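You operate a simulated robot arm through the tools that you are given. There is no shell and no other tool. Be economical: measure what you need, move in short steps, check, and stop when the job is done.

You run a simulated robot arm. Do the job below in one go: nothing can be reset, and whatever is moved stays where it is left.

JOB
Unclip the pink dotted and teal striped socks and hang them over the basket's teal rim.
Fine: both clips go back on the free part of the sock rail.

The check looks at the end state, three seconds after you hand in, the way a careful person would. Anything else that was tipped, shoved, dropped, spilled or broken makes it a failure.

ROBOT AND FRAMES
A 7-joint arm with a two-finger parallel gripper, fixed in place. Base frame: the origin is at the foot of the arm, x ahead of it, y to its left, z up. Readings come in mm, rad, newtons and seconds.
With the tool pointing down near the work surface it reaches from about 100 to 360 mm from the base axis. Its first joint turns from -2.007 to 2.007 rad. Payload 3.91 kg.
The TCP is the grasp point between the finger pads, 30 mm short of the fingertips. In the tool frame z runs along the fingers and y along their closing line. Largest opening 110 mm; finger width 20, thickness 10; the body of the gripper, 48 by 112 mm, starts 55 mm behind the TCP.
Orientation is told as [roll, pitch, yaw] about the base's x, y, z axes, in that order, counted from this pose: with the fingers straight down and closing along the base's y, the tool's x points along the base's -x, its y along +y and its z along -z.

CONTROLS
- The arm moves only by the tool apply_moves. Its argument "plan" is a list of rows, each a list of 3 entries, a list of its own where there are three numbers: the closure, from 0 (fully open) to 1 (shut), then the shift along the tool's x, y, z in mm, then the turn, a rotation vector about the tool's x, y, z in rad. In form: [[jaw, [x, y, z], [ax, ay, az]], ...]. A call has 1 to 20 rows; each row shifts and turns the commanded pose from where the row before left it, along the tool's axes as they then stand. Rows are played at 5 a second. More than 50 mm and 0.15 rad between two rows, or a gripper value outside its range, and nothing of the call is played. Where a pose cannot be reached the arm comes as near as it can. A force on the tool above 40 N (or 10 N above the force at the start of the call, whichever is more), or a blocked arm, ends the call early, and 0.2 s more pass. The fingers move at their own pace (about 108 mm/s each) and stop on an object; they squeeze with about 43 N. The grip force told is the motor's: it shows also when the fingers shut on nothing. Time passes only in rows, and 0.2 s behind the last, so rows that do not move let the fingers close. The reply holds the time, the measured pose of the TCP, the force on the tool along the base axes, the opening and the grip force, in the units named above and with some noise, with the torque about the TCP (base axes, N m) and any sound that the robot's microphone picked up.
- Cameras (640 x 400 px; columns grow to the right, rows downward): "scene" is fixed at [51.4, 650.4, 1731.7]; the picture's right is [-0.87, -0.49, 0.00], its down [-0.22, 0.39, -0.89] and it looks along [0.44, -0.77, -0.45] (base axes); focal length 312 px, centre (320, 200). "wrist" rides on the gripper at [72, 17, -103] in the tool frame; the picture's right is [-0.23, 0.97, 0.00], its down [-0.76, -0.18, -0.62] and it looks along [-0.61, -0.14, 0.78] (tool axes); focal length 222 px, centre (320, 200). There is no depth. A picture from a camera that has moved, and an enlarged one, comes with that camera's place and axes in the base frame and with its lens.
- get_image(camera): a new picture of that camera. No time passes.
- lift_body(by): slides the trunk up (or, below 0, down) by that many mm; the arm rides with it, the base frame stays. It gives what a move gives, with no picture.
- close_up(camera, box): a new picture of the part [left, top, right, bottom] of that camera's present view, enlarged. No time passes.
- finish_job(): hands the job in; it is judged then, once.

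Work in short steps. Places have to be worked out from the pictures, the camera data and where the tool is seen: move nearer, look again, correct. Check each grasp and each placing, and mend what went wrong. You have 120 turns and 84 pictures in all, those below and enlarged ones among them. Open the gripper and draw the arm clear of the work before you hand the job in, unless the task says otherwise; then end with one line.

The tools are called after "Call:" as a command line: name --argument value ..., lists and objects as JSON in quotes. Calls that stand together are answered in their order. apply_moves: Moves the arm, as the interface text tells. Its arguments: {"type":"object","properties":{"plan":{"type":"array","items":{"type":"array"}}},"required":["plan"]} The other tools are called the same way: lift_body (by) slides the trunk up or down; get_image (camera) takes a picture; close_up (camera, box) takes an enlarged picture of a part of a camera's view; finish_job () hands the job in.

At the start:

```text
time_s: 0.0
position: [417.2, -217.4, 1465.1]
orientation: [-0.001, 0.0, 0.002]
contact_force: [0.2, -0.5, 0.1]
moment: [-0.02, 0.02, -0.04]
finger_gap: 110.4
grasp_force: 0.0
trunk travel left (down, up): [-925.0, 65.0]
```

scene: 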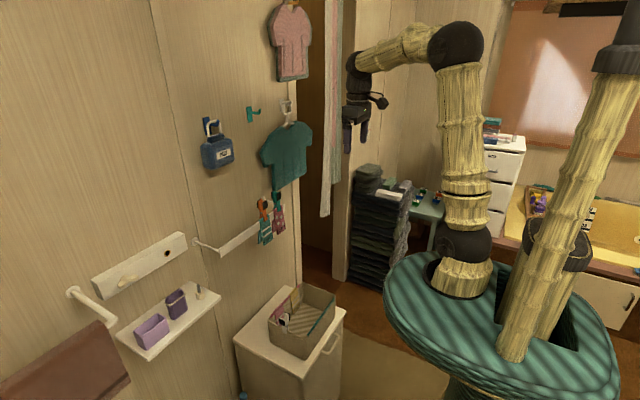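
wrist: 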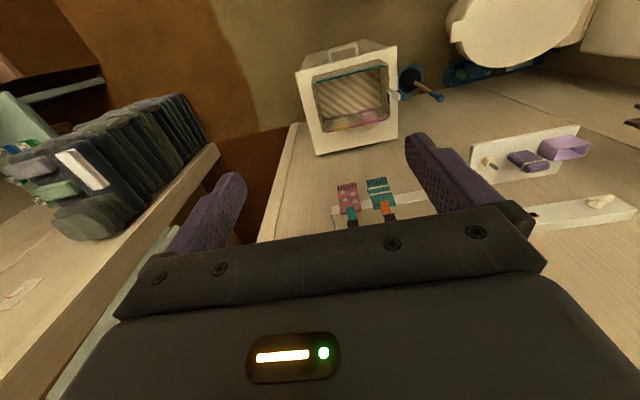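

I'll begin by enlarging the sock rail and the basket to judge their geometry.

Call:
close_up --camera "scene" --box '[180, 170, 340, 270]'

Call:
close_up --camera "scene" --box '[220, 270, 380, 370]'

Call:
close_up --camera "wrist" --box '[270, 30, 470, 240]'

```text
4.00 times, centred on (260, 220) of scene
camera zoom: at [51.4, 650.4, 1731.7], right [-0.87, -0.49, 0.0], down [-0.22, 0.39, -0.89], along [0.44, -0.77, -0.45], focal length 1246 px, centre (560, 120)
```

zoom: 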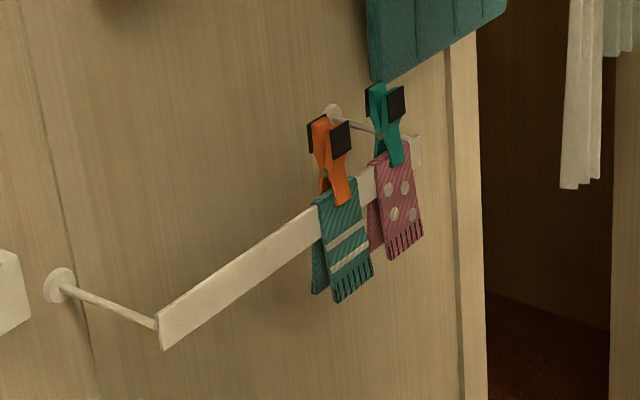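

```text
4.00 times, centred on (300, 320) of scene
camera zoom: at [51.4, 650.4, 1731.7], right [-0.87, -0.49, 0.0], down [-0.22, 0.39, -0.89], along [0.44, -0.77, -0.45], focal length 1246 px, centre (400, -280)
```

zoom: 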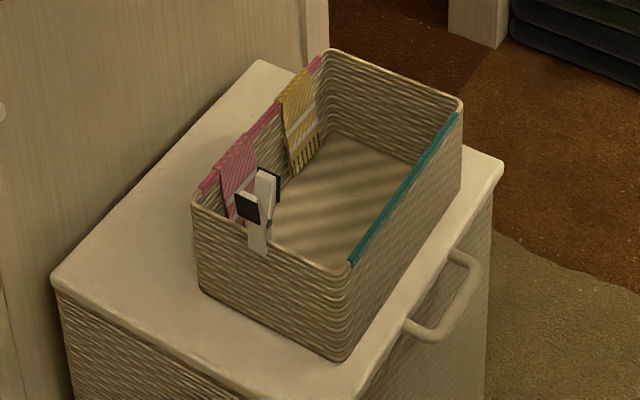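

```text
1.90 times, centred on (370, 135) of wrist
camera zoom: at [344.4, -202.0, 1567.1], right [0.23, 0.97, 0.0], down [0.76, -0.18, 0.62], along [0.61, -0.14, -0.78], focal length 423 px, centre (225, 324)
```

zoom: 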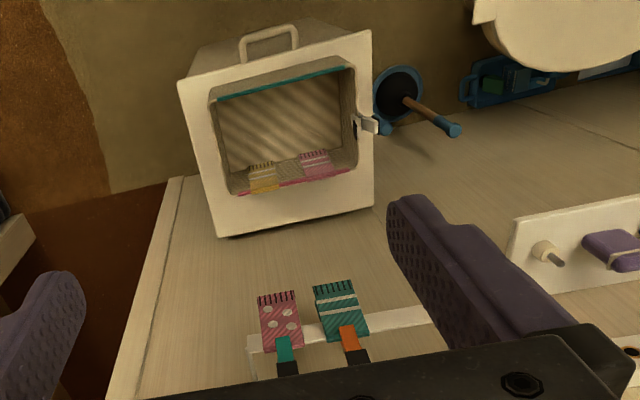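

Triangulating from both pictures: the rail is at about x=737, z≈1140, running y≈-235…100, with the orange clip at y≈-130 and the teal clip at y≈-208. The basket's teal rim is at about x≈497, z≈745, y -254…-32. The clips open across x, so I turn the tool 90° so that its fingers close along x.

Call:
apply_moves --plan '[[0, [0, 0, 0], [0, 0, 0.1428]], [0, [0, 0, 0], [0, 0, 0.1428]], [0, [0, 0, 0], [0, 0, 0.1428]], [0, [0, 0, 0], [0, 0, 0.1428]], [0, [0, 0, 0], [0, 0, 0.1428]], [0, [0, 0, 0], [0, 0, 0.1428]], [0, [0, 0, 0], [0, 0, 0.1428]], [0, [0, 0, 0], [0, 0, 0.1428]], [0, [0, 0, 0], [0, 0, 0.1428]], [0, [0, 0, 0], [0, 0, 0.1428]], [0, [0, 0, 0], [0, 0, 0.1428]]]'

Call:
lift_body --by 60

```text
time_s: 2.4
position: [416.9, -217.4, 1465.3]
orientation: [-0.002, 0.0, -1.571]
contact_force: [0.4, 0.2, 0.0]
moment: [0.0, 0.02, 0.04]
finger_gap: 110.0
grasp_force: 0.1
trunk travel left (down, up): [-925.0, 65.0]
```

```text
time_s: 3.4
position: [417.5, -217.4, 1525.8]
orientation: [0.0, 0.0, -1.572]
contact_force: [-0.5, -0.1, 0.0]
moment: [-0.03, -0.02, 0.01]
finger_gap: 110.0
grasp_force: 0.1
trunk travel left (down, up): [-985.0, 5.0]
```

The turn worked. Now tool x = +Y, tool y = +X and tool z = down; I move above the orange clip at a safe height to test the reach.

Call:
apply_moves --plan '[[0, [8.7, 32, 23.5], [0, 0, 0]], [0, [8.7, 32, 23.5], [0, 0, 0]], [0, [8.7, 32, 23.5], [0, 0, 0]], [0, [8.7, 32, 23.5], [0, 0, 0]], [0, [8.7, 32, 23.5], [0, 0, 0]], [0, [8.7, 32, 23.5], [0, 0, 0]], [0, [8.7, 32, 23.5], [0, 0, 0]], [0, [8.7, 32, 23.5], [0, 0, 0]], [0, [8.7, 32, 23.5], [0, 0, 0]], [0, [8.7, 32, 23.5], [0, 0, 0]]]'

Call:
get_image --camera "wrist"

Call:
get_image --camera "scene"

```text
time_s: 5.6
position: [740.6, -133.5, 1291.5]
orientation: [-0.003, 0.001, -1.571]
contact_force: [0.4, 0.4, 0.5]
moment: [0.0, 0.02, -0.05]
finger_gap: 110.1
grasp_force: 0.1
trunk travel left (down, up): [-985.0, 5.0]
```

```text
78 pictures are left
camera wrist: at [758.0, -60.6, 1392.3], right [0.97, -0.23, 0.0], down [-0.18, -0.76, 0.62], along [-0.14, -0.61, -0.78], focal length 222 px, centre (320, 200)
```

wrist: 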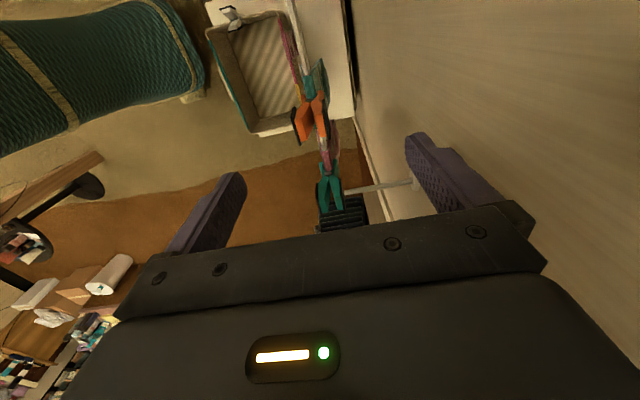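

```text
77 pictures are left
```

scene: 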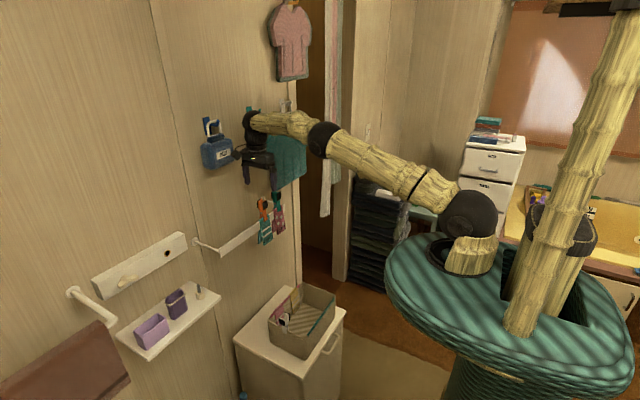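

The pose is reached with the tool straight down. I enlarge the clips in the wrist view.

Call:
close_up --camera "wrist" --box '[260, 40, 400, 240]'

Call:
close_up --camera "scene" --box '[230, 180, 310, 260]'

```text
2.00 times, centred on (330, 140) of wrist
camera zoom: at [758.0, -60.6, 1392.3], right [0.97, -0.23, 0.0], down [-0.18, -0.76, 0.62], along [-0.14, -0.61, -0.78], focal length 444 px, centre (300, 320)
```

zoom: 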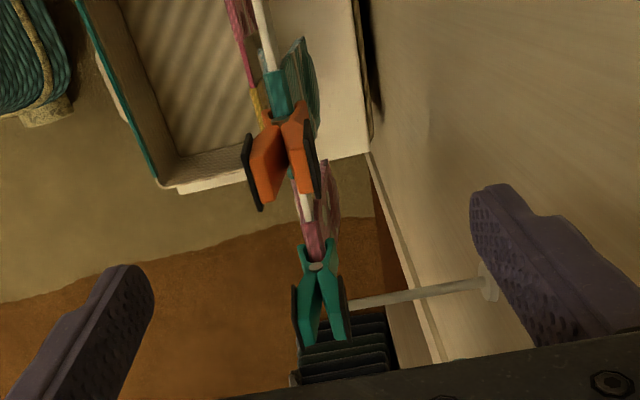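

```text
5.00 times, centred on (270, 220) of scene
camera zoom: at [51.4, 650.4, 1731.7], right [-0.87, -0.49, 0.0], down [-0.22, 0.39, -0.89], along [0.44, -0.77, -0.45], focal length 1558 px, centre (570, 100)
```

zoom: 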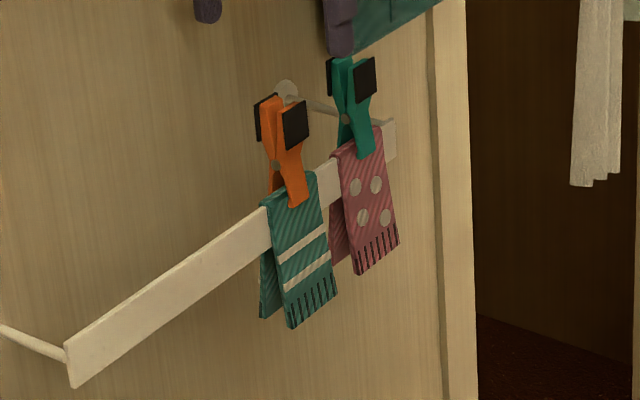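

The orange clip's pads are at about x 724 and 749, y≈-125, z≈1187–1221. I descend so that the fingers straddle them, with the jaws half closed, and check centring.

Call:
apply_moves --plan '[[0, [8, -4, 20], [0, 0, 0]], [0, [0, 0, 30], [0, 0, 0]], [0, [0, 0, 28], [0, 0, 0]], [0.5, [0, 0, 0], [0, 0, 0]], [0.5, [0, 0, 0], [0, 0, 0]]]'

Call:
get_image --camera "wrist"

Call:
close_up --camera "scene" --box '[220, 130, 320, 260]'

```text
time_s: 6.8
position: [734.5, -122.0, 1215.4]
orientation: [0.0, 0.0, -1.572]
contact_force: [0.0, 0.6, -1.0]
moment: [0.04, 0.0, 0.01]
finger_gap: 54.9
grasp_force: 0.1
trunk travel left (down, up): [-985.0, 5.0]
```

```text
74 pictures are left
camera wrist: at [751.7, -50.2, 1316.7], right [0.97, -0.23, 0.0], down [-0.18, -0.76, 0.62], along [-0.14, -0.61, -0.78], focal length 222 px, centre (320, 200)
```

wrist: 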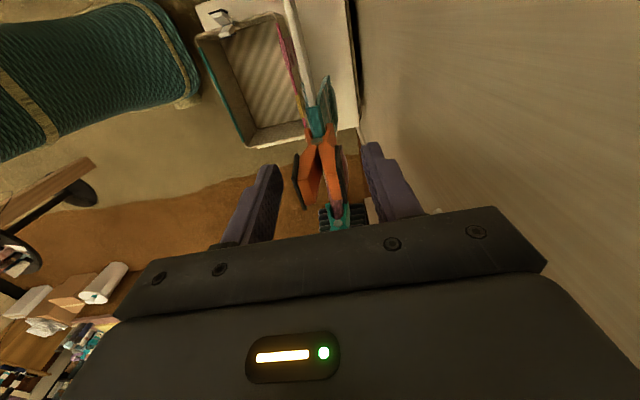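

```text
3.08 times, centred on (270, 195) of scene
camera zoom: at [51.4, 650.4, 1731.7], right [-0.87, -0.49, 0.0], down [-0.22, 0.39, -0.89], along [0.44, -0.77, -0.45], focal length 958 px, centre (474, 215)
```

zoom: 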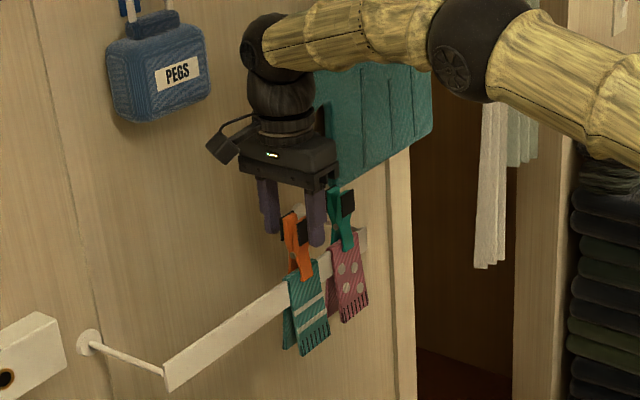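

The clip is centred between the fingers (x≈735, y≈-122). I lower 5 mm and squeeze.

Call:
apply_moves --plan '[[0.5, [0, 0, 5], [0, 0, 0]], [0.7, [0, 0, 0], [0, 0, 0]], [1, [0, 0, 0], [0, 0, 0]], [1, [0, 0, 0], [0, 0, 0]], [1, [0, 0, 0], [0, 0, 0]]]'

Call:
close_up --camera "wrist" --box '[240, 60, 400, 240]'

Call:
close_up --camera "scene" --box '[230, 170, 310, 250]'

```text
time_s: 8.0
position: [734.5, -122.6, 1208.7]
orientation: [-0.001, 0.0, -1.571]
contact_force: [-0.7, 0.2, -0.1]
moment: [0.04, 0.02, -0.04]
finger_gap: 24.1
grasp_force: 43.5
trunk travel left (down, up): [-985.0, 5.0]
```

```text
2.22 times, centred on (320, 150) of wrist
camera zoom: at [750.8, -50.4, 1310.9], right [0.97, -0.23, 0.0], down [-0.18, -0.76, 0.62], along [-0.14, -0.61, -0.78], focal length 494 px, centre (320, 311)
```

zoom: 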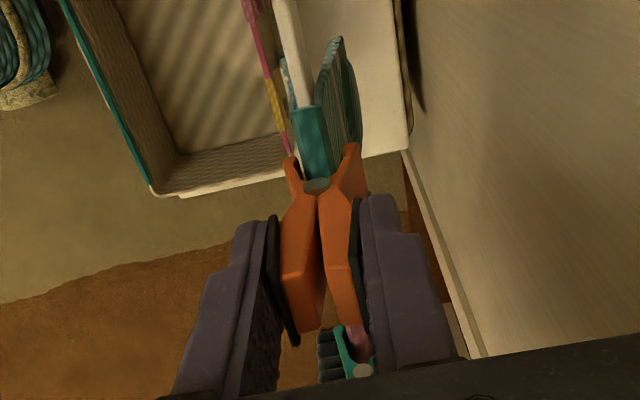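

```text
5.00 times, centred on (270, 210) of scene
camera zoom: at [51.4, 650.4, 1731.7], right [-0.87, -0.49, 0.0], down [-0.22, 0.39, -0.89], along [0.44, -0.77, -0.45], focal length 1558 px, centre (570, 150)
```

zoom: 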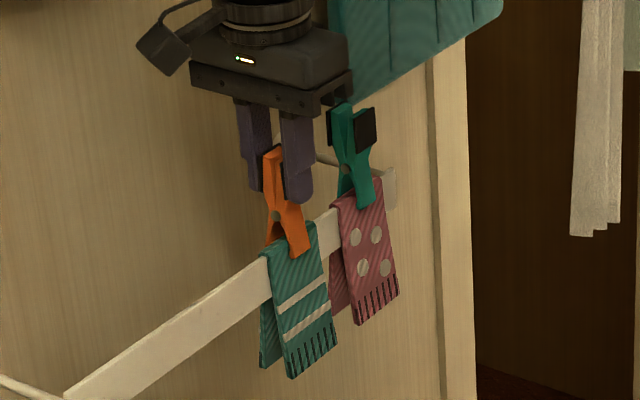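

The squeeze is holding at a 24 mm gap and the jaws have spread. I lift slowly straight up and see whether the sock stays.

Call:
apply_moves --plan '[[1, [0, 0, -8], [0, 0, 0]], [1, [0, 0, -8], [0, 0, 0]], [1, [0, 0, -10], [0, 0, 0]], [1, [0, 0, -12], [0, 0, 0]], [1, [0, 0, -20], [0, 0, 0]]]'

Call:
close_up --camera "scene" --box '[230, 150, 310, 250]'

Call:
close_up --camera "wrist" --box '[240, 60, 400, 240]'

```text
time_s: 9.2
position: [731.5, -123.4, 1265.6]
orientation: [-0.001, -0.001, -1.571]
contact_force: [-0.2, 0.1, -0.7]
moment: [0.02, -0.02, 0.06]
finger_gap: 23.8
grasp_force: 43.5
trunk travel left (down, up): [-985.0, 5.0]
```

```text
4.00 times, centred on (270, 200) of scene
camera zoom: at [51.4, 650.4, 1731.7], right [-0.87, -0.49, 0.0], down [-0.22, 0.39, -0.89], along [0.44, -0.77, -0.45], focal length 1246 px, centre (520, 200)
```

zoom: 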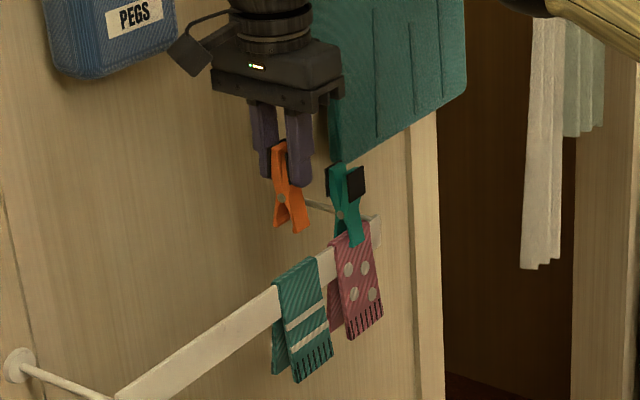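

```text
2.22 times, centred on (320, 150) of wrist
camera zoom: at [748.6, -51.5, 1367.5], right [0.97, -0.23, 0.0], down [-0.18, -0.76, 0.62], along [-0.14, -0.61, -0.78], focal length 494 px, centre (320, 311)
```

zoom: 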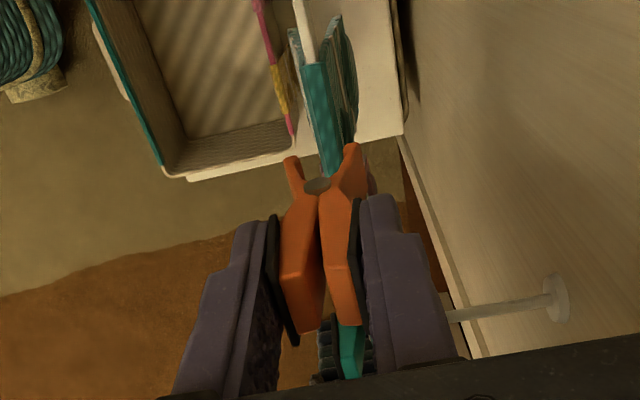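

The clip came off cleanly and the sock stayed draped on the rail. I carry the clip along +y to y≈45 over the free rail; the PEGS bag's front is at x≈805, so I keep x≤735.

Call:
apply_moves --plan '[[1, [28, 0, 0], [0, 0, 0]], [1, [28, 0, 0], [0, 0, 0]], [1, [28, 0, 0], [0, 0, 0]], [1, [28, 0, 0], [0, 0, 0]], [1, [28, 0, 0], [0, 0, 0]], [1, [28, 0, 0], [0, 0, 0]], [1, [0, 0, 0], [0, 0, 0]]]'

Call:
get_image --camera "wrist"

Call:
close_up --camera "scene" --box '[180, 130, 300, 260]'

```text
time_s: 10.8
position: [732.8, 43.4, 1264.2]
orientation: [0.0, 0.0, -1.572]
contact_force: [-0.1, 0.6, 0.2]
moment: [0.05, 0.04, 0.03]
finger_gap: 23.9
grasp_force: 42.9
trunk travel left (down, up): [-985.0, 5.0]
```

```text
68 pictures are left
camera wrist: at [749.8, 115.3, 1366.1], right [0.97, -0.23, 0.0], down [-0.18, -0.76, 0.62], along [-0.14, -0.61, -0.78], focal length 222 px, centre (320, 200)
```

wrist: 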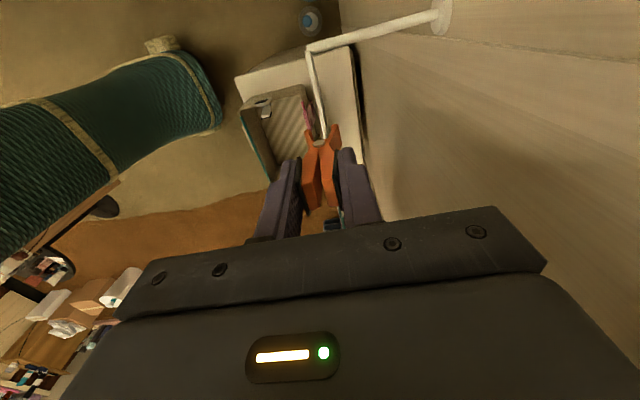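

```text
3.08 times, centred on (240, 195) of scene
camera zoom: at [51.4, 650.4, 1731.7], right [-0.87, -0.49, 0.0], down [-0.22, 0.39, -0.89], along [0.44, -0.77, -0.45], focal length 958 px, centre (566, 215)
```

zoom: 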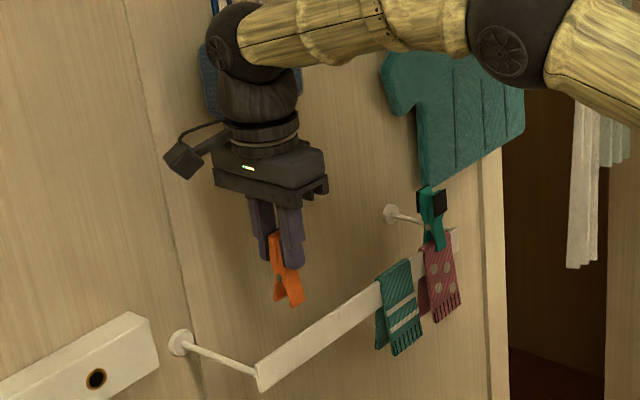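

The rail end sits at about (736, 98). I enlarge to check the jaws against the rail before lowering.

Call:
close_up --camera "wrist" --box '[270, 30, 370, 210]'

```text
2.22 times, centred on (320, 120) of wrist
camera zoom: at [749.8, 115.3, 1366.1], right [0.97, -0.23, 0.0], down [-0.18, -0.76, 0.62], along [-0.14, -0.61, -0.78], focal length 494 px, centre (320, 378)
```

zoom: 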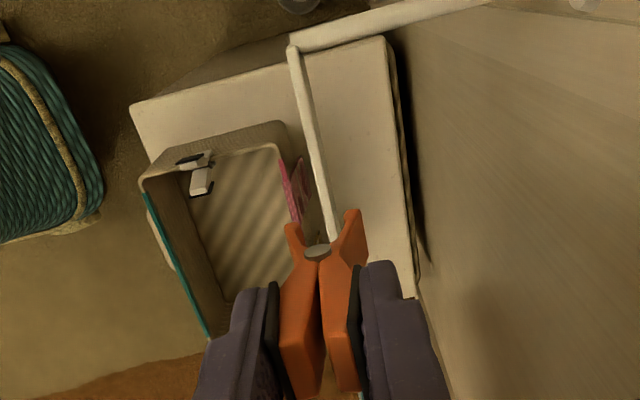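

The rail is at x≈735.5, thin, and the jaws are nearly centred. I shift 2.5 mm and lower to the original height.

Call:
apply_moves --plan '[[1, [0, 2.5, 10], [0, 0, 0]], [1, [0, 0, 12], [0, 0, 0]], [1, [0, 0, 12], [0, 0, 0]], [1, [0, 0, 10], [0, 0, 0]], [1, [0, 0, 8], [0, 0, 0]], [1, [0, 0, 3], [0, 0, 0]]]'

Call:
close_up --camera "wrist" --box '[270, 30, 370, 210]'

Call:
close_up --camera "scene" --box '[180, 170, 260, 270]'

```text
time_s: 12.2
position: [734.5, 46.9, 1210.2]
orientation: [-0.001, 0.0, -1.57]
contact_force: [-1.1, -0.1, -0.3]
moment: [-0.04, 0.04, 0.0]
finger_gap: 23.7
grasp_force: 43.1
trunk travel left (down, up): [-985.0, 5.0]
```

```text
2.22 times, centred on (320, 120) of wrist
camera zoom: at [751.6, 117.9, 1313.4], right [0.97, -0.23, 0.0], down [-0.18, -0.76, 0.62], along [-0.14, -0.61, -0.78], focal length 494 px, centre (320, 378)
```

zoom: 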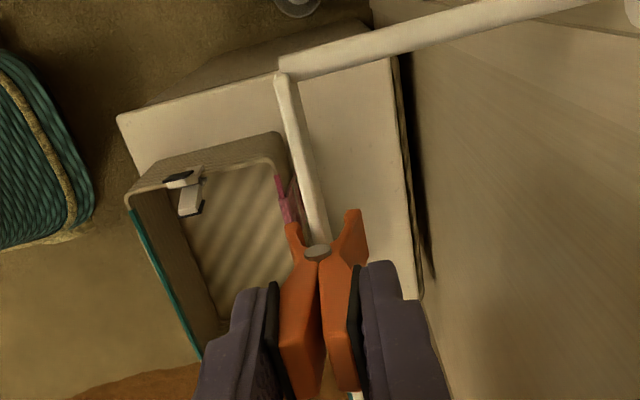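

```text
4.00 times, centred on (220, 220) of scene
camera zoom: at [51.4, 650.4, 1731.7], right [-0.87, -0.49, 0.0], down [-0.22, 0.39, -0.89], along [0.44, -0.77, -0.45], focal length 1246 px, centre (720, 120)
```

zoom: 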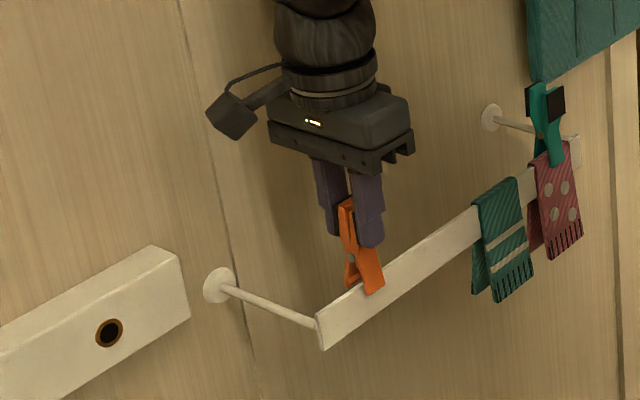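

The jaws straddle the rail. I lower 3 mm and open gently to let the clip bite.

Call:
apply_moves --plan '[[1, [0, 0, 3], [0, 0, 0]], [0.7, [0, 0, 0], [0, 0, 0]], [0.5, [0, 0, 0], [0, 0, 0]], [0.4, [0, 0, 0], [0, 0, 0]], [0.4, [0, 0, -20], [0, 0, 0]], [0.4, [0, 0, -30], [0, 0, 0]]]'

Call:
close_up --camera "scene" --box '[180, 170, 260, 270]'

Call:
close_up --camera "wrist" --box '[240, 30, 400, 230]'

```text
time_s: 13.6
position: [733.8, 45.0, 1259.0]
orientation: [0.001, 0.001, -1.572]
contact_force: [1.1, 0.1, 0.0]
moment: [0.01, -0.02, -0.02]
finger_gap: 66.0
grasp_force: 0.0
trunk travel left (down, up): [-985.0, 5.0]
```

```text
4.00 times, centred on (220, 220) of scene
camera zoom: at [51.4, 650.4, 1731.7], right [-0.87, -0.49, 0.0], down [-0.22, 0.39, -0.89], along [0.44, -0.77, -0.45], focal length 1246 px, centre (720, 120)
```

zoom: 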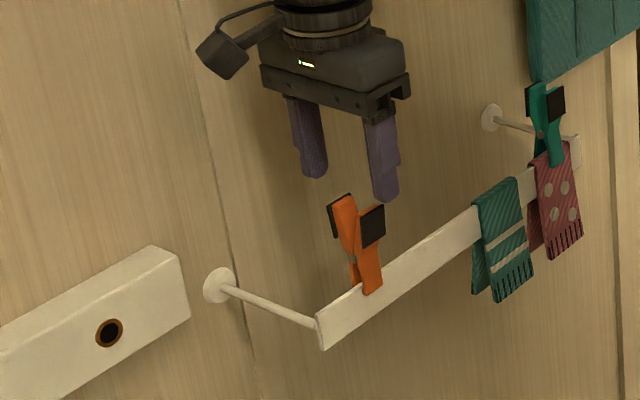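

```text
2.00 times, centred on (320, 130) of wrist
camera zoom: at [750.8, 116.0, 1361.2], right [0.97, -0.23, 0.0], down [-0.18, -0.76, 0.62], along [-0.14, -0.61, -0.78], focal length 444 px, centre (320, 340)
```

zoom: 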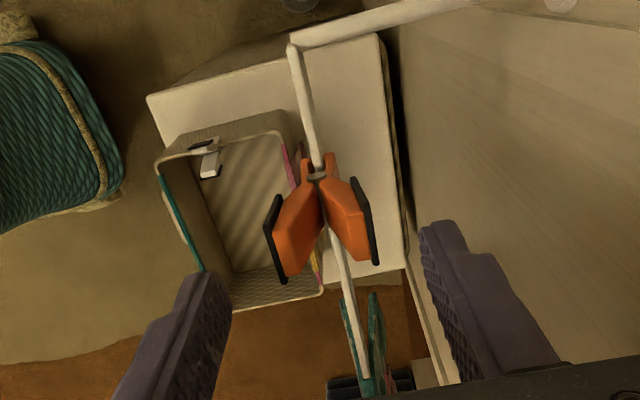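

The orange clip is clamped on the free rail. The hanging T-shirt may be near the teal clip, so I go to a backed-off viewpoint (x≈700, y≈-190) to measure the clip and the shirt.

Call:
apply_moves --plan '[[0.4, [0, -17, -25], [0, 0, 0]], [0.4, [0, -17, -25], [0, 0, 0]], [0.4, [-39, 0, 0], [0, 0, 0]], [0.4, [-39, 0, 0], [0, 0, 0]], [0.4, [-39, 0, 0], [0, 0, 0]], [0.4, [-39, 0, 0], [0, 0, 0]], [0.4, [-39, 0, 0], [0, 0, 0]], [0.4, [-39, 0, 0], [0, 0, 0]], [0.4, [0, 0, 0], [0, 0, 0]]]'

Call:
get_image --camera "wrist"

Call:
close_up --camera "scene" --box '[200, 90, 340, 250]'

```text
time_s: 15.6
position: [699.1, -186.1, 1308.2]
orientation: [0.001, -0.002, -1.568]
contact_force: [0.1, -0.2, 1.7]
moment: [-0.04, 0.01, -0.01]
finger_gap: 66.1
grasp_force: 0.1
trunk travel left (down, up): [-985.0, 5.0]
```

```text
61 pictures are left
camera wrist: at [715.0, -114.0, 1410.0], right [0.97, -0.23, 0.0], down [-0.18, -0.76, 0.62], along [-0.14, -0.61, -0.78], focal length 222 px, centre (320, 200)
```

wrist: 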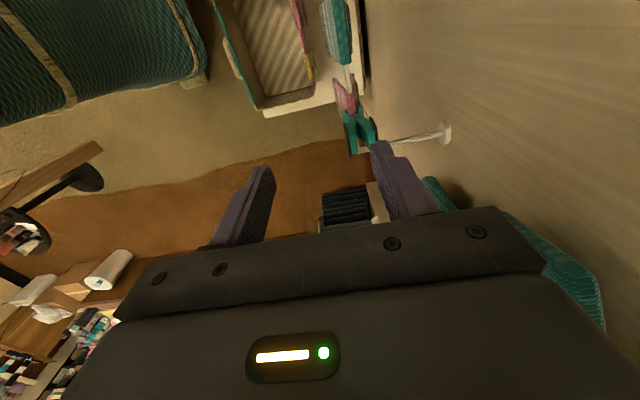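

```text
2.50 times, centred on (270, 170) of scene
camera zoom: at [51.4, 650.4, 1731.7], right [-0.87, -0.49, 0.0], down [-0.22, 0.39, -0.89], along [0.44, -0.77, -0.45], focal length 779 px, centre (445, 275)
```

zoom: 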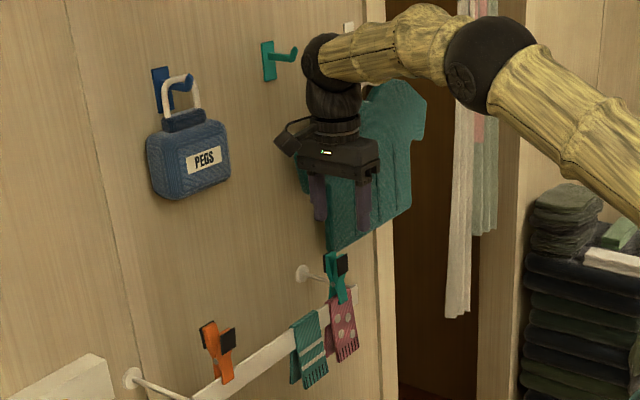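

The shirt's hem/sleeve lies near x≈790, y≈-223…-253, uncomfortably close to the gripper body. I lean the tool 0.4 rad so its body moves to +y while the fingers still close along x, then look again.

Call:
apply_moves --plan '[[0.4, [0, 0, 0], [0, -0.1, 0]], [0.4, [0, 0, 0], [0, -0.1, 0]], [0.4, [0, 0, 0], [0, -0.1, 0]], [0.4, [0, 0, 0], [0, -0.1, 0]], [0.4, [0, 0, 0], [0, 0, 0]]]'

Call:
get_image --camera "wrist"

```text
time_s: 16.8
position: [700.6, -189.2, 1306.6]
orientation: [0.0, -0.4, -1.573]
contact_force: [0.0, -0.8, -0.4]
moment: [0.04, 0.02, 0.01]
finger_gap: 65.9
grasp_force: 0.1
trunk travel left (down, up): [-985.0, 5.0]
```

```text
59 pictures are left
camera wrist: at [716.4, -83.0, 1372.4], right [0.97, -0.21, 0.09], down [-0.18, -0.46, 0.87], along [-0.14, -0.86, -0.48], focal length 222 px, centre (320, 200)
```

wrist: 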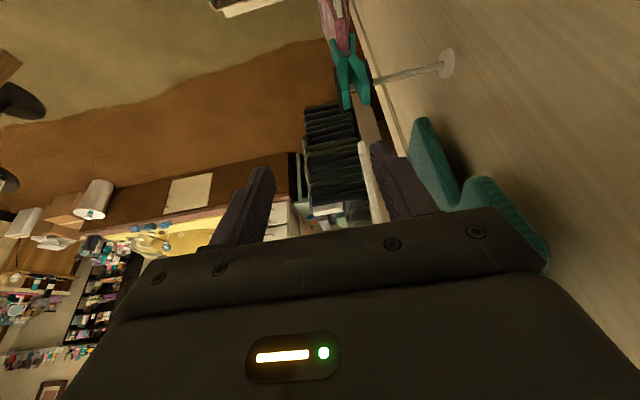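

Shirt hem corner is at ≈(791, -256, 1200) and the sleeve tip at ≈(791, -205, 1310); I'll lean more and approach along the tool axis from +y. First I measure the teal clip.

Call:
close_up --camera "wrist" --box '[290, 0, 410, 130]'

Call:
close_up --camera "scene" --box '[250, 180, 300, 250]'

```text
3.08 times, centred on (350, 65) of wrist
camera zoom: at [716.4, -83.0, 1372.4], right [0.97, -0.21, 0.09], down [-0.18, -0.46, 0.87], along [-0.14, -0.86, -0.48], focal length 684 px, centre (228, 615)
```

zoom: 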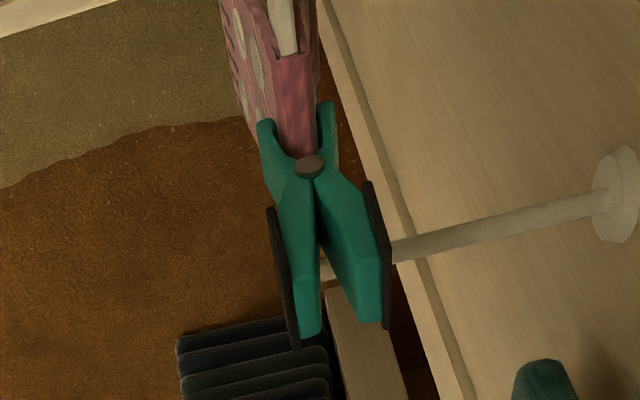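

```text
5.71 times, centred on (275, 215) of scene
camera zoom: at [51.4, 650.4, 1731.7], right [-0.87, -0.49, 0.0], down [-0.22, 0.39, -0.89], along [0.44, -0.77, -0.45], focal length 1780 px, centre (577, 114)
```

zoom: 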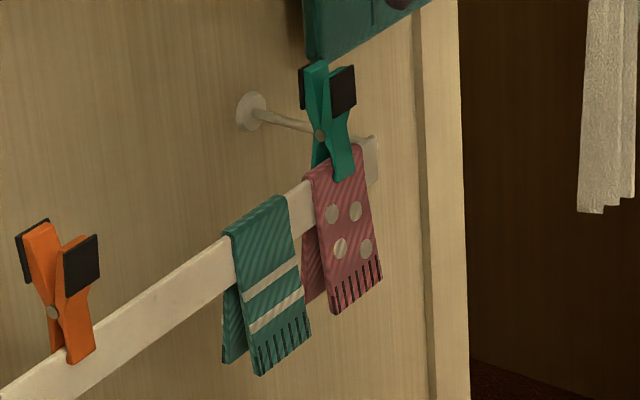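

Teal clip pads centre ≈ (734.5, -203, 1206). I lean to 0.55 rad, move to a standoff on the tool axis, then advance most of the way.

Call:
apply_moves --plan '[[0.4, [0, 0, 0], [0, -0.075, 0]], [0.4, [0, 0, 0], [0, -0.075, 0]], [0.4, [39.8, 0, 21.2], [0, 0, 0]], [0.4, [0, 17, 0], [0, 0, 0]], [0.4, [0, 17, 0], [0, 0, 0]], [0.4, [0, 0, 0], [0, 0, 0]]]'

Call:
close_up --camera "wrist" --box '[240, 0, 440, 220]'

```text
time_s: 18.2
position: [734.2, -166.2, 1267.4]
orientation: [0.0, -0.55, -1.571]
contact_force: [-0.5, -0.2, -0.1]
moment: [0.0, -0.02, 0.03]
finger_gap: 65.8
grasp_force: 0.1
trunk travel left (down, up): [-985.0, 5.0]
```

```text
1.82 times, centred on (340, 110) of wrist
camera zoom: at [750.8, -51.7, 1315.9], right [0.97, -0.19, 0.12], down [-0.18, -0.32, 0.93], along [-0.14, -0.93, -0.35], focal length 404 px, centre (284, 364)
```

zoom: 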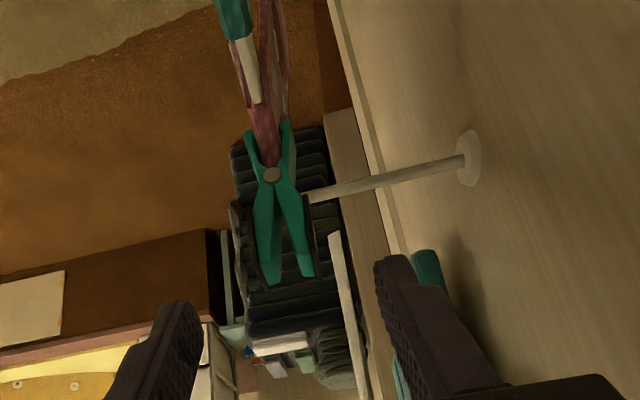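

The clip is aligned between the fingers. I advance along the tool axis to the pads.

Call:
apply_moves --plan '[[0.45, [0, 0, 25], [0, 0, 0]], [0.5, [0, 0, 25], [0, 0, 0]], [0.5, [0, 0, 19], [0, 0, 0]], [0.5, [0, 0, 0], [0, 0, 0]]]'

Call:
close_up --camera "wrist" --box '[240, 0, 440, 220]'

Call:
close_up --camera "scene" --box '[230, 130, 330, 250]'

```text
time_s: 19.2
position: [737.6, -202.9, 1211.7]
orientation: [-0.001, -0.55, -1.572]
contact_force: [0.0, 0.9, 0.7]
moment: [0.0, -0.03, 0.01]
finger_gap: 55.0
grasp_force: 0.1
trunk travel left (down, up): [-985.0, 5.0]
```

```text
1.82 times, centred on (340, 110) of wrist
camera zoom: at [753.5, -86.8, 1260.0], right [0.97, -0.19, 0.12], down [-0.18, -0.32, 0.93], along [-0.14, -0.93, -0.35], focal length 404 px, centre (284, 364)
```

zoom: 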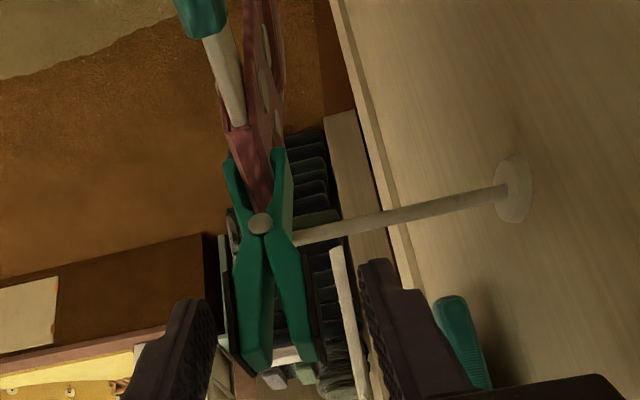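

```text
3.33 times, centred on (280, 190) of scene
camera zoom: at [51.4, 650.4, 1731.7], right [-0.87, -0.49, 0.0], down [-0.22, 0.39, -0.89], along [0.44, -0.77, -0.45], focal length 1038 px, centre (453, 233)
```

zoom: 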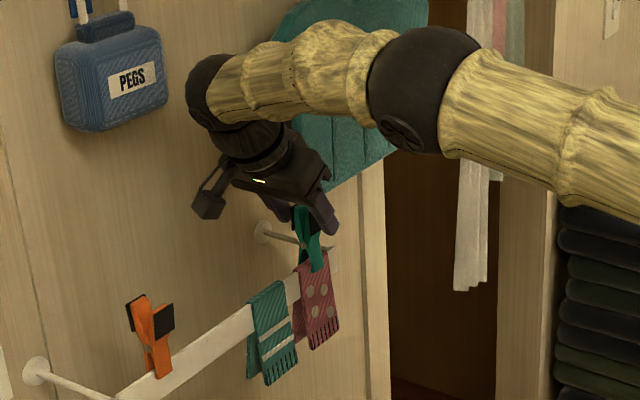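

The TCP is about 3 mm too far in x. I correct, advance 3 mm and squeeze.

Call:
apply_moves --plan '[[0.5, [0, -3, 3], [0, 0, 0]], [0.7, [0, 0, 0], [0, 0, 0]], [1, [0, 0, 0], [0, 0, 0]], [1, [0, 0, 0], [0, 0, 0]], [1, [0, 0, 0], [0, 0, 0]]]'

Call:
close_up --camera "wrist" --box '[240, 0, 440, 220]'

```text
time_s: 20.4
position: [733.5, -204.6, 1207.9]
orientation: [0.0, -0.551, -1.57]
contact_force: [-0.1, -0.4, 0.2]
moment: [-0.03, -0.04, 0.02]
finger_gap: 24.6
grasp_force: 43.5
trunk travel left (down, up): [-985.0, 5.0]
```

```text
1.82 times, centred on (340, 110) of wrist
camera zoom: at [750.0, -88.7, 1257.0], right [0.97, -0.19, 0.12], down [-0.18, -0.32, 0.93], along [-0.14, -0.93, -0.35], focal length 404 px, centre (284, 364)
```

zoom: 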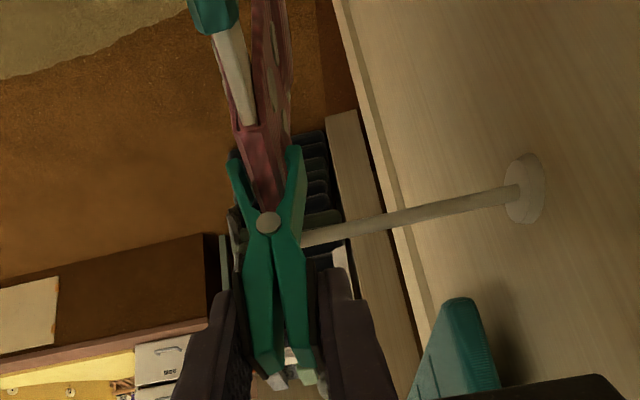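

The clip has opened (24.6 mm). I lift vertically 24 mm, then back off along the tool axis away from the shirt.

Call:
apply_moves --plan '[[1, [-4.18, 0, -6.82], [0, 0, 0]], [1, [-4.18, 0, -6.82], [0, 0, 0]], [1, [-4.18, 0, -6.82], [0, 0, 0]], [1, [0, 0, -20], [0, 0, 0]], [1, [0, 0, -18], [0, 0, 0]], [1, [0, 0, 0], [0, 0, 0]]]'

Call:
close_up --camera "scene" --box '[200, 130, 320, 260]'

```text
time_s: 21.8
position: [732.8, -182.2, 1263.4]
orientation: [-0.001, -0.548, -1.569]
contact_force: [0.4, -0.4, 0.7]
moment: [0.01, 0.0, 0.0]
finger_gap: 24.4
grasp_force: 43.2
trunk travel left (down, up): [-985.0, 5.0]
```

```text
3.08 times, centred on (260, 195) of scene
camera zoom: at [51.4, 650.4, 1731.7], right [-0.87, -0.49, 0.0], down [-0.22, 0.39, -0.89], along [0.44, -0.77, -0.45], focal length 958 px, centre (505, 215)
```

zoom: 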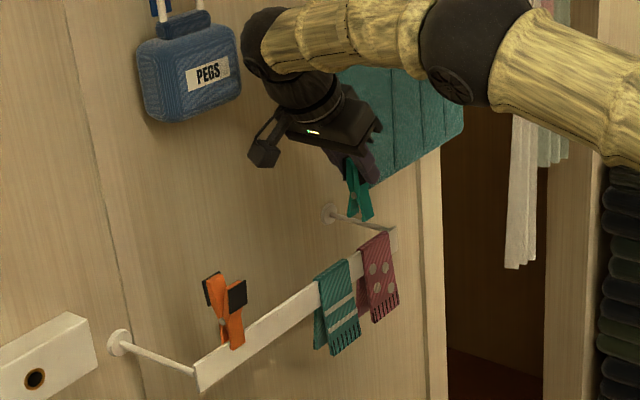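

The clip is held upright and the pink sock stayed. I carry it to y≈-50 on the free rail between the teal sock and the orange clip.

Call:
apply_moves --plan '[[1, [22.5, 0, -13.8], [0, 0, 0]], [1, [22.5, 0, -13.8], [0, 0, 0]], [1, [22.5, 0, -13.8], [0, 0, 0]], [1, [22.5, 0, -13.8], [0, 0, 0]], [1, [22.5, 0, -13.8], [0, 0, 0]], [1, [0, 0, 0], [0, 0, 0]]]'

Call:
get_image --camera "wrist"

Call:
close_up --camera "scene" --box '[170, 120, 310, 260]'

```text
time_s: 23.2
position: [733.7, -51.7, 1264.8]
orientation: [0.0, -0.549, -1.571]
contact_force: [1.0, -0.6, -0.1]
moment: [-0.04, 0.0, -0.01]
finger_gap: 24.5
grasp_force: 42.9
trunk travel left (down, up): [-985.0, 5.0]
```

```text
51 pictures are left
camera wrist: at [749.6, 63.2, 1313.3], right [0.97, -0.19, 0.12], down [-0.18, -0.32, 0.93], along [-0.14, -0.93, -0.35], focal length 222 px, centre (320, 200)
```

wrist: 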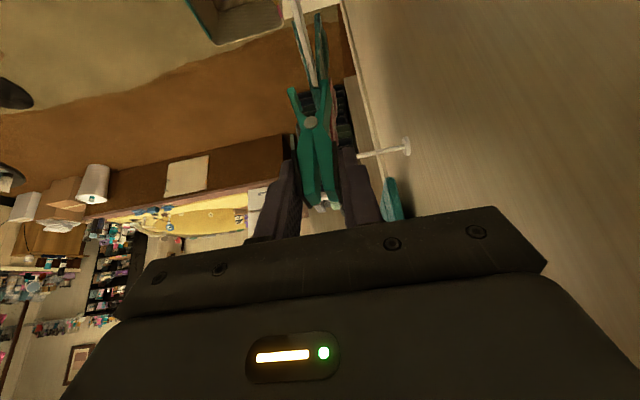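

```text
2.86 times, centred on (240, 190) of scene
camera zoom: at [51.4, 650.4, 1731.7], right [-0.87, -0.49, 0.0], down [-0.22, 0.39, -0.89], along [0.44, -0.77, -0.45], focal length 890 px, centre (549, 229)
```

zoom: 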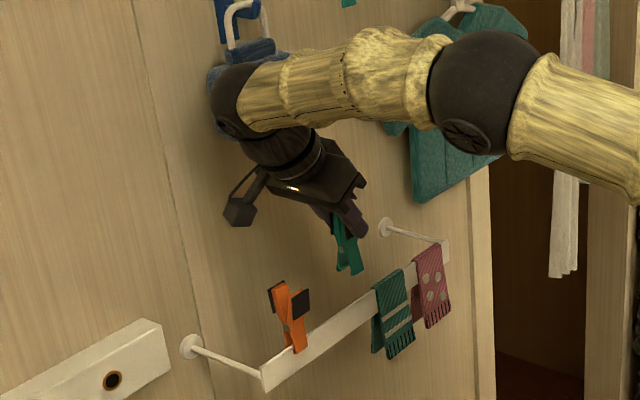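

The camera housing should pass beside the orange clip, so I shift to y≈-28 and lower to z≈1208.

Call:
apply_moves --plan '[[1, [20.5, 1, -12.5], [0, 0, 0]], [1, [7.3, 0, 11.9], [0, 0, 0]], [1, [7.3, 0, 11.9], [0, 0, 0]], [1, [7.3, 0, 11.9], [0, 0, 0]], [1, [5, 0, 8.2], [0, 0, 0]], [1, [2.6, 0, 4.2], [0, 0, 0]], [1, [0, 0, 0], [0, 0, 0]]]'

Call:
close_up --camera "wrist" --box '[240, 0, 440, 220]'

Call:
close_up --camera "scene" --box '[180, 160, 280, 260]'

```text
time_s: 24.8
position: [734.1, -27.2, 1209.2]
orientation: [-0.001, -0.55, -1.57]
contact_force: [-0.1, -0.5, -0.5]
moment: [-0.02, -0.03, -0.02]
finger_gap: 24.9
grasp_force: 43.7
trunk travel left (down, up): [-985.0, 5.0]
```

```text
1.82 times, centred on (340, 110) of wrist
camera zoom: at [750.4, 88.0, 1257.0], right [0.97, -0.19, 0.12], down [-0.18, -0.32, 0.93], along [-0.14, -0.93, -0.35], focal length 404 px, centre (284, 364)
```

zoom: 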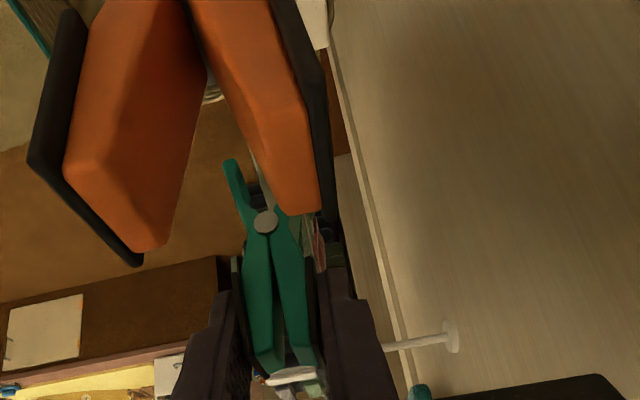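

```text
4.00 times, centred on (230, 210) of scene
camera zoom: at [51.4, 650.4, 1731.7], right [-0.87, -0.49, 0.0], down [-0.22, 0.39, -0.89], along [0.44, -0.77, -0.45], focal length 1246 px, centre (680, 160)
```

zoom: 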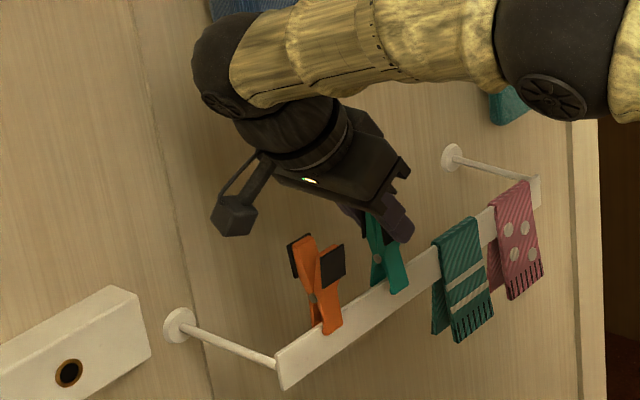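

The teal clip straddles the rail. I lower 2 mm more, release, and back off along the tool axis with a slight lift.

Call:
apply_moves --plan '[[1, [1.3, 0, 2.1], [0, 0, 0]], [0.7, [0, 0, 0], [0, 0, 0]], [0.5, [0, 0, 0], [0, 0, 0]], [0.45, [0, 0, 0], [0, 0, 0]], [0.45, [-8, 0, -12], [0, 0, 0]], [0.45, [-10, 0, -18], [0, 0, 0]], [0.45, [-10, 0, -25], [0, 0, 0]]]'

Call:
close_up --camera "scene" --box '[180, 160, 280, 260]'

```text
time_s: 26.4
position: [733.7, -24.9, 1265.0]
orientation: [0.001, -0.549, -1.57]
contact_force: [-0.5, -0.1, 0.4]
moment: [0.04, -0.02, 0.01]
finger_gap: 60.3
grasp_force: 0.0
trunk travel left (down, up): [-985.0, 5.0]
```

```text
4.00 times, centred on (230, 210) of scene
camera zoom: at [51.4, 650.4, 1731.7], right [-0.87, -0.49, 0.0], down [-0.22, 0.39, -0.89], along [0.44, -0.77, -0.45], focal length 1246 px, centre (680, 160)
```

zoom: 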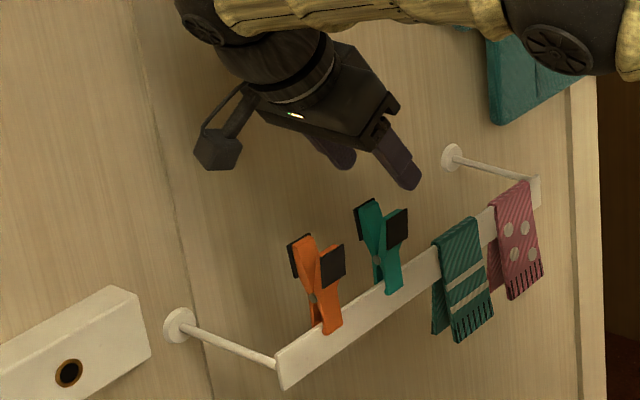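

Both clips are clamped on the free rail. Before planning the sock grasp, I look closely at the sock's cross-section.

Call:
close_up --camera "wrist" --box '[220, 0, 420, 150]'

Call:
close_up --camera "scene" --box '[245, 205, 295, 245]'

```text
2.67 times, centred on (320, 75) of wrist
camera zoom: at [751.2, 90.8, 1314.3], right [0.97, -0.19, 0.12], down [-0.18, -0.32, 0.93], along [-0.14, -0.93, -0.35], focal length 592 px, centre (320, 533)
```

zoom: 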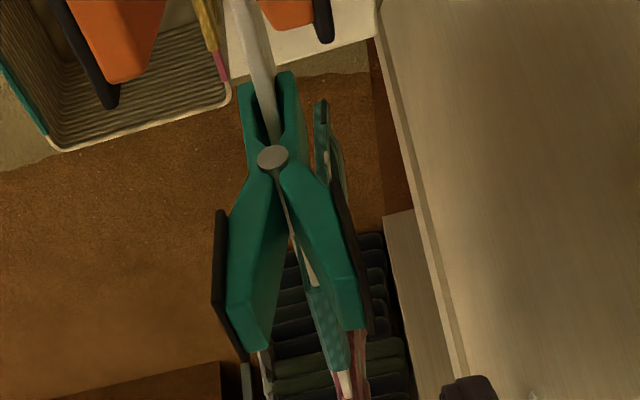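

```text
10.00 times, centred on (270, 225) of scene
camera zoom: at [51.4, 650.4, 1731.7], right [-0.87, -0.49, 0.0], down [-0.22, 0.39, -0.89], along [0.44, -0.77, -0.45], focal length 3115 px, centre (820, -50)
```

zoom: 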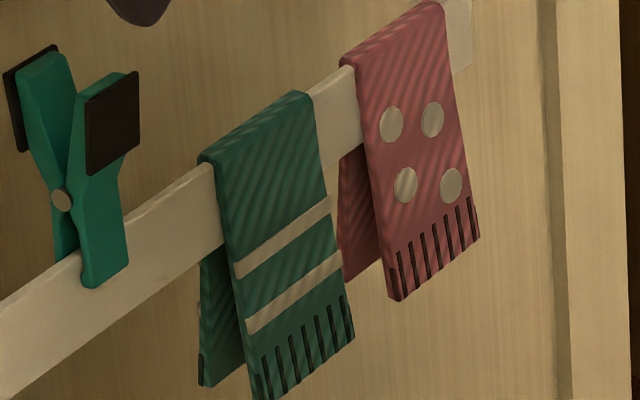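

The socks are A-shaped drapes, ~60 mm wide and ~100 mm long, with the fold top at z≈1151; the teal one is centred at y≈-115, the pink at y≈-201. I'll pinch the fold from above with fingers closing along x; first straighten the tool and go above the teal sock.

Call:
apply_moves --plan '[[0.45, [-10, 0, -17], [0, 0.1375, 0]], [0.45, [0, 0, 0], [0, 0.1375, 0]], [0.45, [0, 0, 0], [0, 0.1375, 0]], [0.45, [0, 0, 0], [0, 0.1375, 0]], [0.45, [-30, 0, 0], [0, 0, 0]], [0.45, [-30, 0, 0], [0, 0, 0]], [0.45, [-30, 1.5, 0], [0, 0, 0]], [0.45, [0, 0, 30], [0, 0, 0]], [0.45, [0, 0, 30], [0, 0, 0]], [0.45, [0, 0, 0], [0, 0, 0]]]'

Call:
close_up --camera "wrist" --box '[240, 40, 400, 220]'

```text
time_s: 28.6
position: [734.7, -111.4, 1226.7]
orientation: [0.001, 0.0, -1.57]
contact_force: [-0.4, 0.4, 0.6]
moment: [-0.03, 0.0, -0.03]
finger_gap: 60.4
grasp_force: 0.1
trunk travel left (down, up): [-985.0, 5.0]
```

```text
2.22 times, centred on (320, 130) of wrist
camera zoom: at [750.4, -39.2, 1327.9], right [0.97, -0.23, 0.0], down [-0.18, -0.76, 0.62], along [-0.14, -0.61, -0.78], focal length 494 px, centre (320, 356)
```

zoom: 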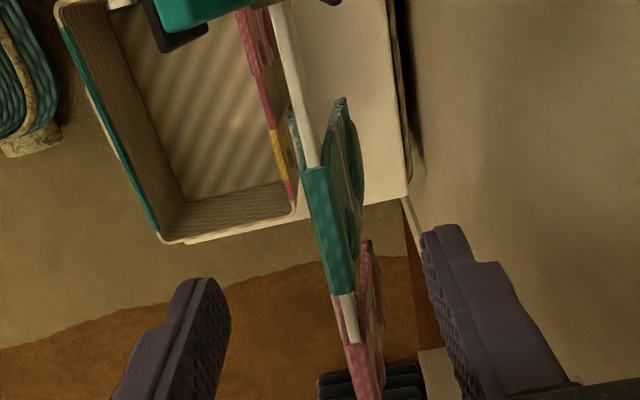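

The fold's centre is at ≈(735, -121), about 10 mm thick. I centre over it and descend so the tips are ~12 mm below the fold's top, then close.

Call:
apply_moves --plan '[[0.45, [-9, 0, 20], [0, 0, 0]], [0.45, [0, 0, 20], [0, 0, 0]], [0.5, [0, 0, 17], [0, 0, 0]], [0.7, [0, 0, 0], [0, 0, 0]], [0.8, [0, 0, 0], [0, 0, 0]]]'

Call:
close_up --camera "wrist" --box '[240, 40, 400, 220]'

Call:
close_up --camera "scene" --box '[235, 180, 305, 245]'

```text
time_s: 29.8
position: [731.8, -122.9, 1167.4]
orientation: [0.0, 0.001, -1.57]
contact_force: [0.3, -0.2, 0.0]
moment: [0.0, -0.01, 0.0]
finger_gap: 21.9
grasp_force: 0.1
trunk travel left (down, up): [-985.0, 5.0]
```

```text
2.22 times, centred on (320, 130) of wrist
camera zoom: at [749.2, -50.4, 1269.4], right [0.97, -0.23, 0.0], down [-0.18, -0.76, 0.62], along [-0.14, -0.61, -0.78], focal length 494 px, centre (320, 356)
```

zoom: 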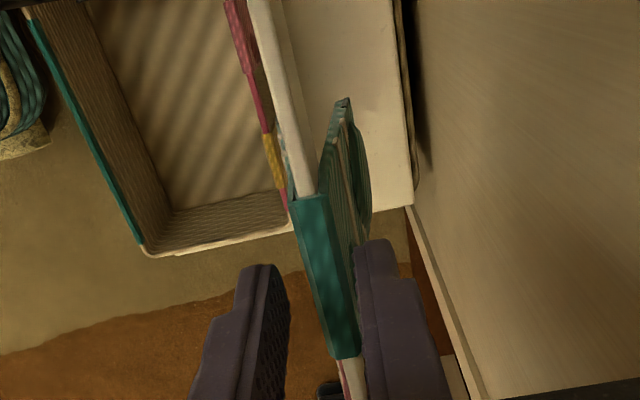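

```text
6.15 times, centred on (270, 212) of scene
camera zoom: at [51.4, 650.4, 1731.7], right [-0.87, -0.49, 0.0], down [-0.22, 0.39, -0.89], along [0.44, -0.77, -0.45], focal length 1917 px, centre (628, 123)
```

zoom: 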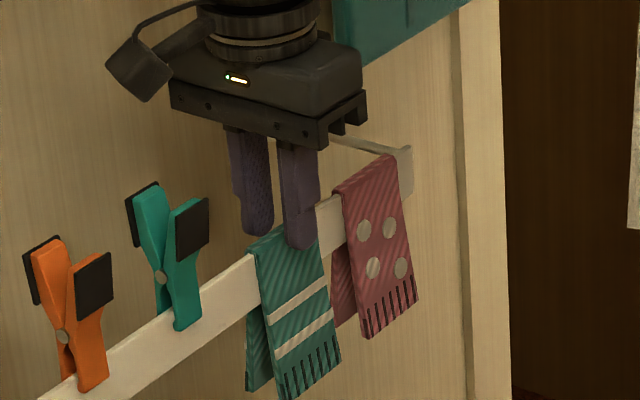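

The TCP is ~3.5 mm short in x. I centre and close fully on the fold.

Call:
apply_moves --plan '[[0.75, [0, 3.5, 0], [0, 0, 0]], [0.85, [0, 0, 0], [0, 0, 0]], [1, [0, 0, 0], [0, 0, 0]], [1, [0, 0, 0], [0, 0, 0]]]'

Call:
close_up --camera "wrist" --box '[240, 40, 400, 220]'

```text
time_s: 30.8
position: [734.5, -121.9, 1168.8]
orientation: [-0.001, 0.001, -1.57]
contact_force: [-7.2, -0.1, 0.1]
moment: [0.0, 0.25, 0.01]
finger_gap: 10.4
grasp_force: 43.4
trunk travel left (down, up): [-985.0, 5.0]
```

```text
2.22 times, centred on (320, 130) of wrist
camera zoom: at [752.0, -50.7, 1270.3], right [0.97, -0.23, 0.0], down [-0.18, -0.76, 0.62], along [-0.14, -0.61, -0.78], focal length 494 px, centre (320, 356)
```

zoom: 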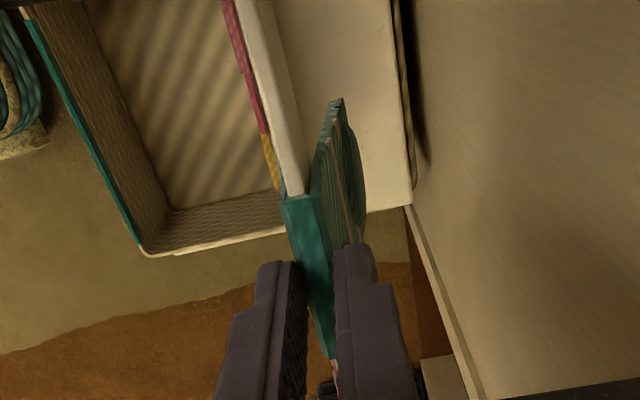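

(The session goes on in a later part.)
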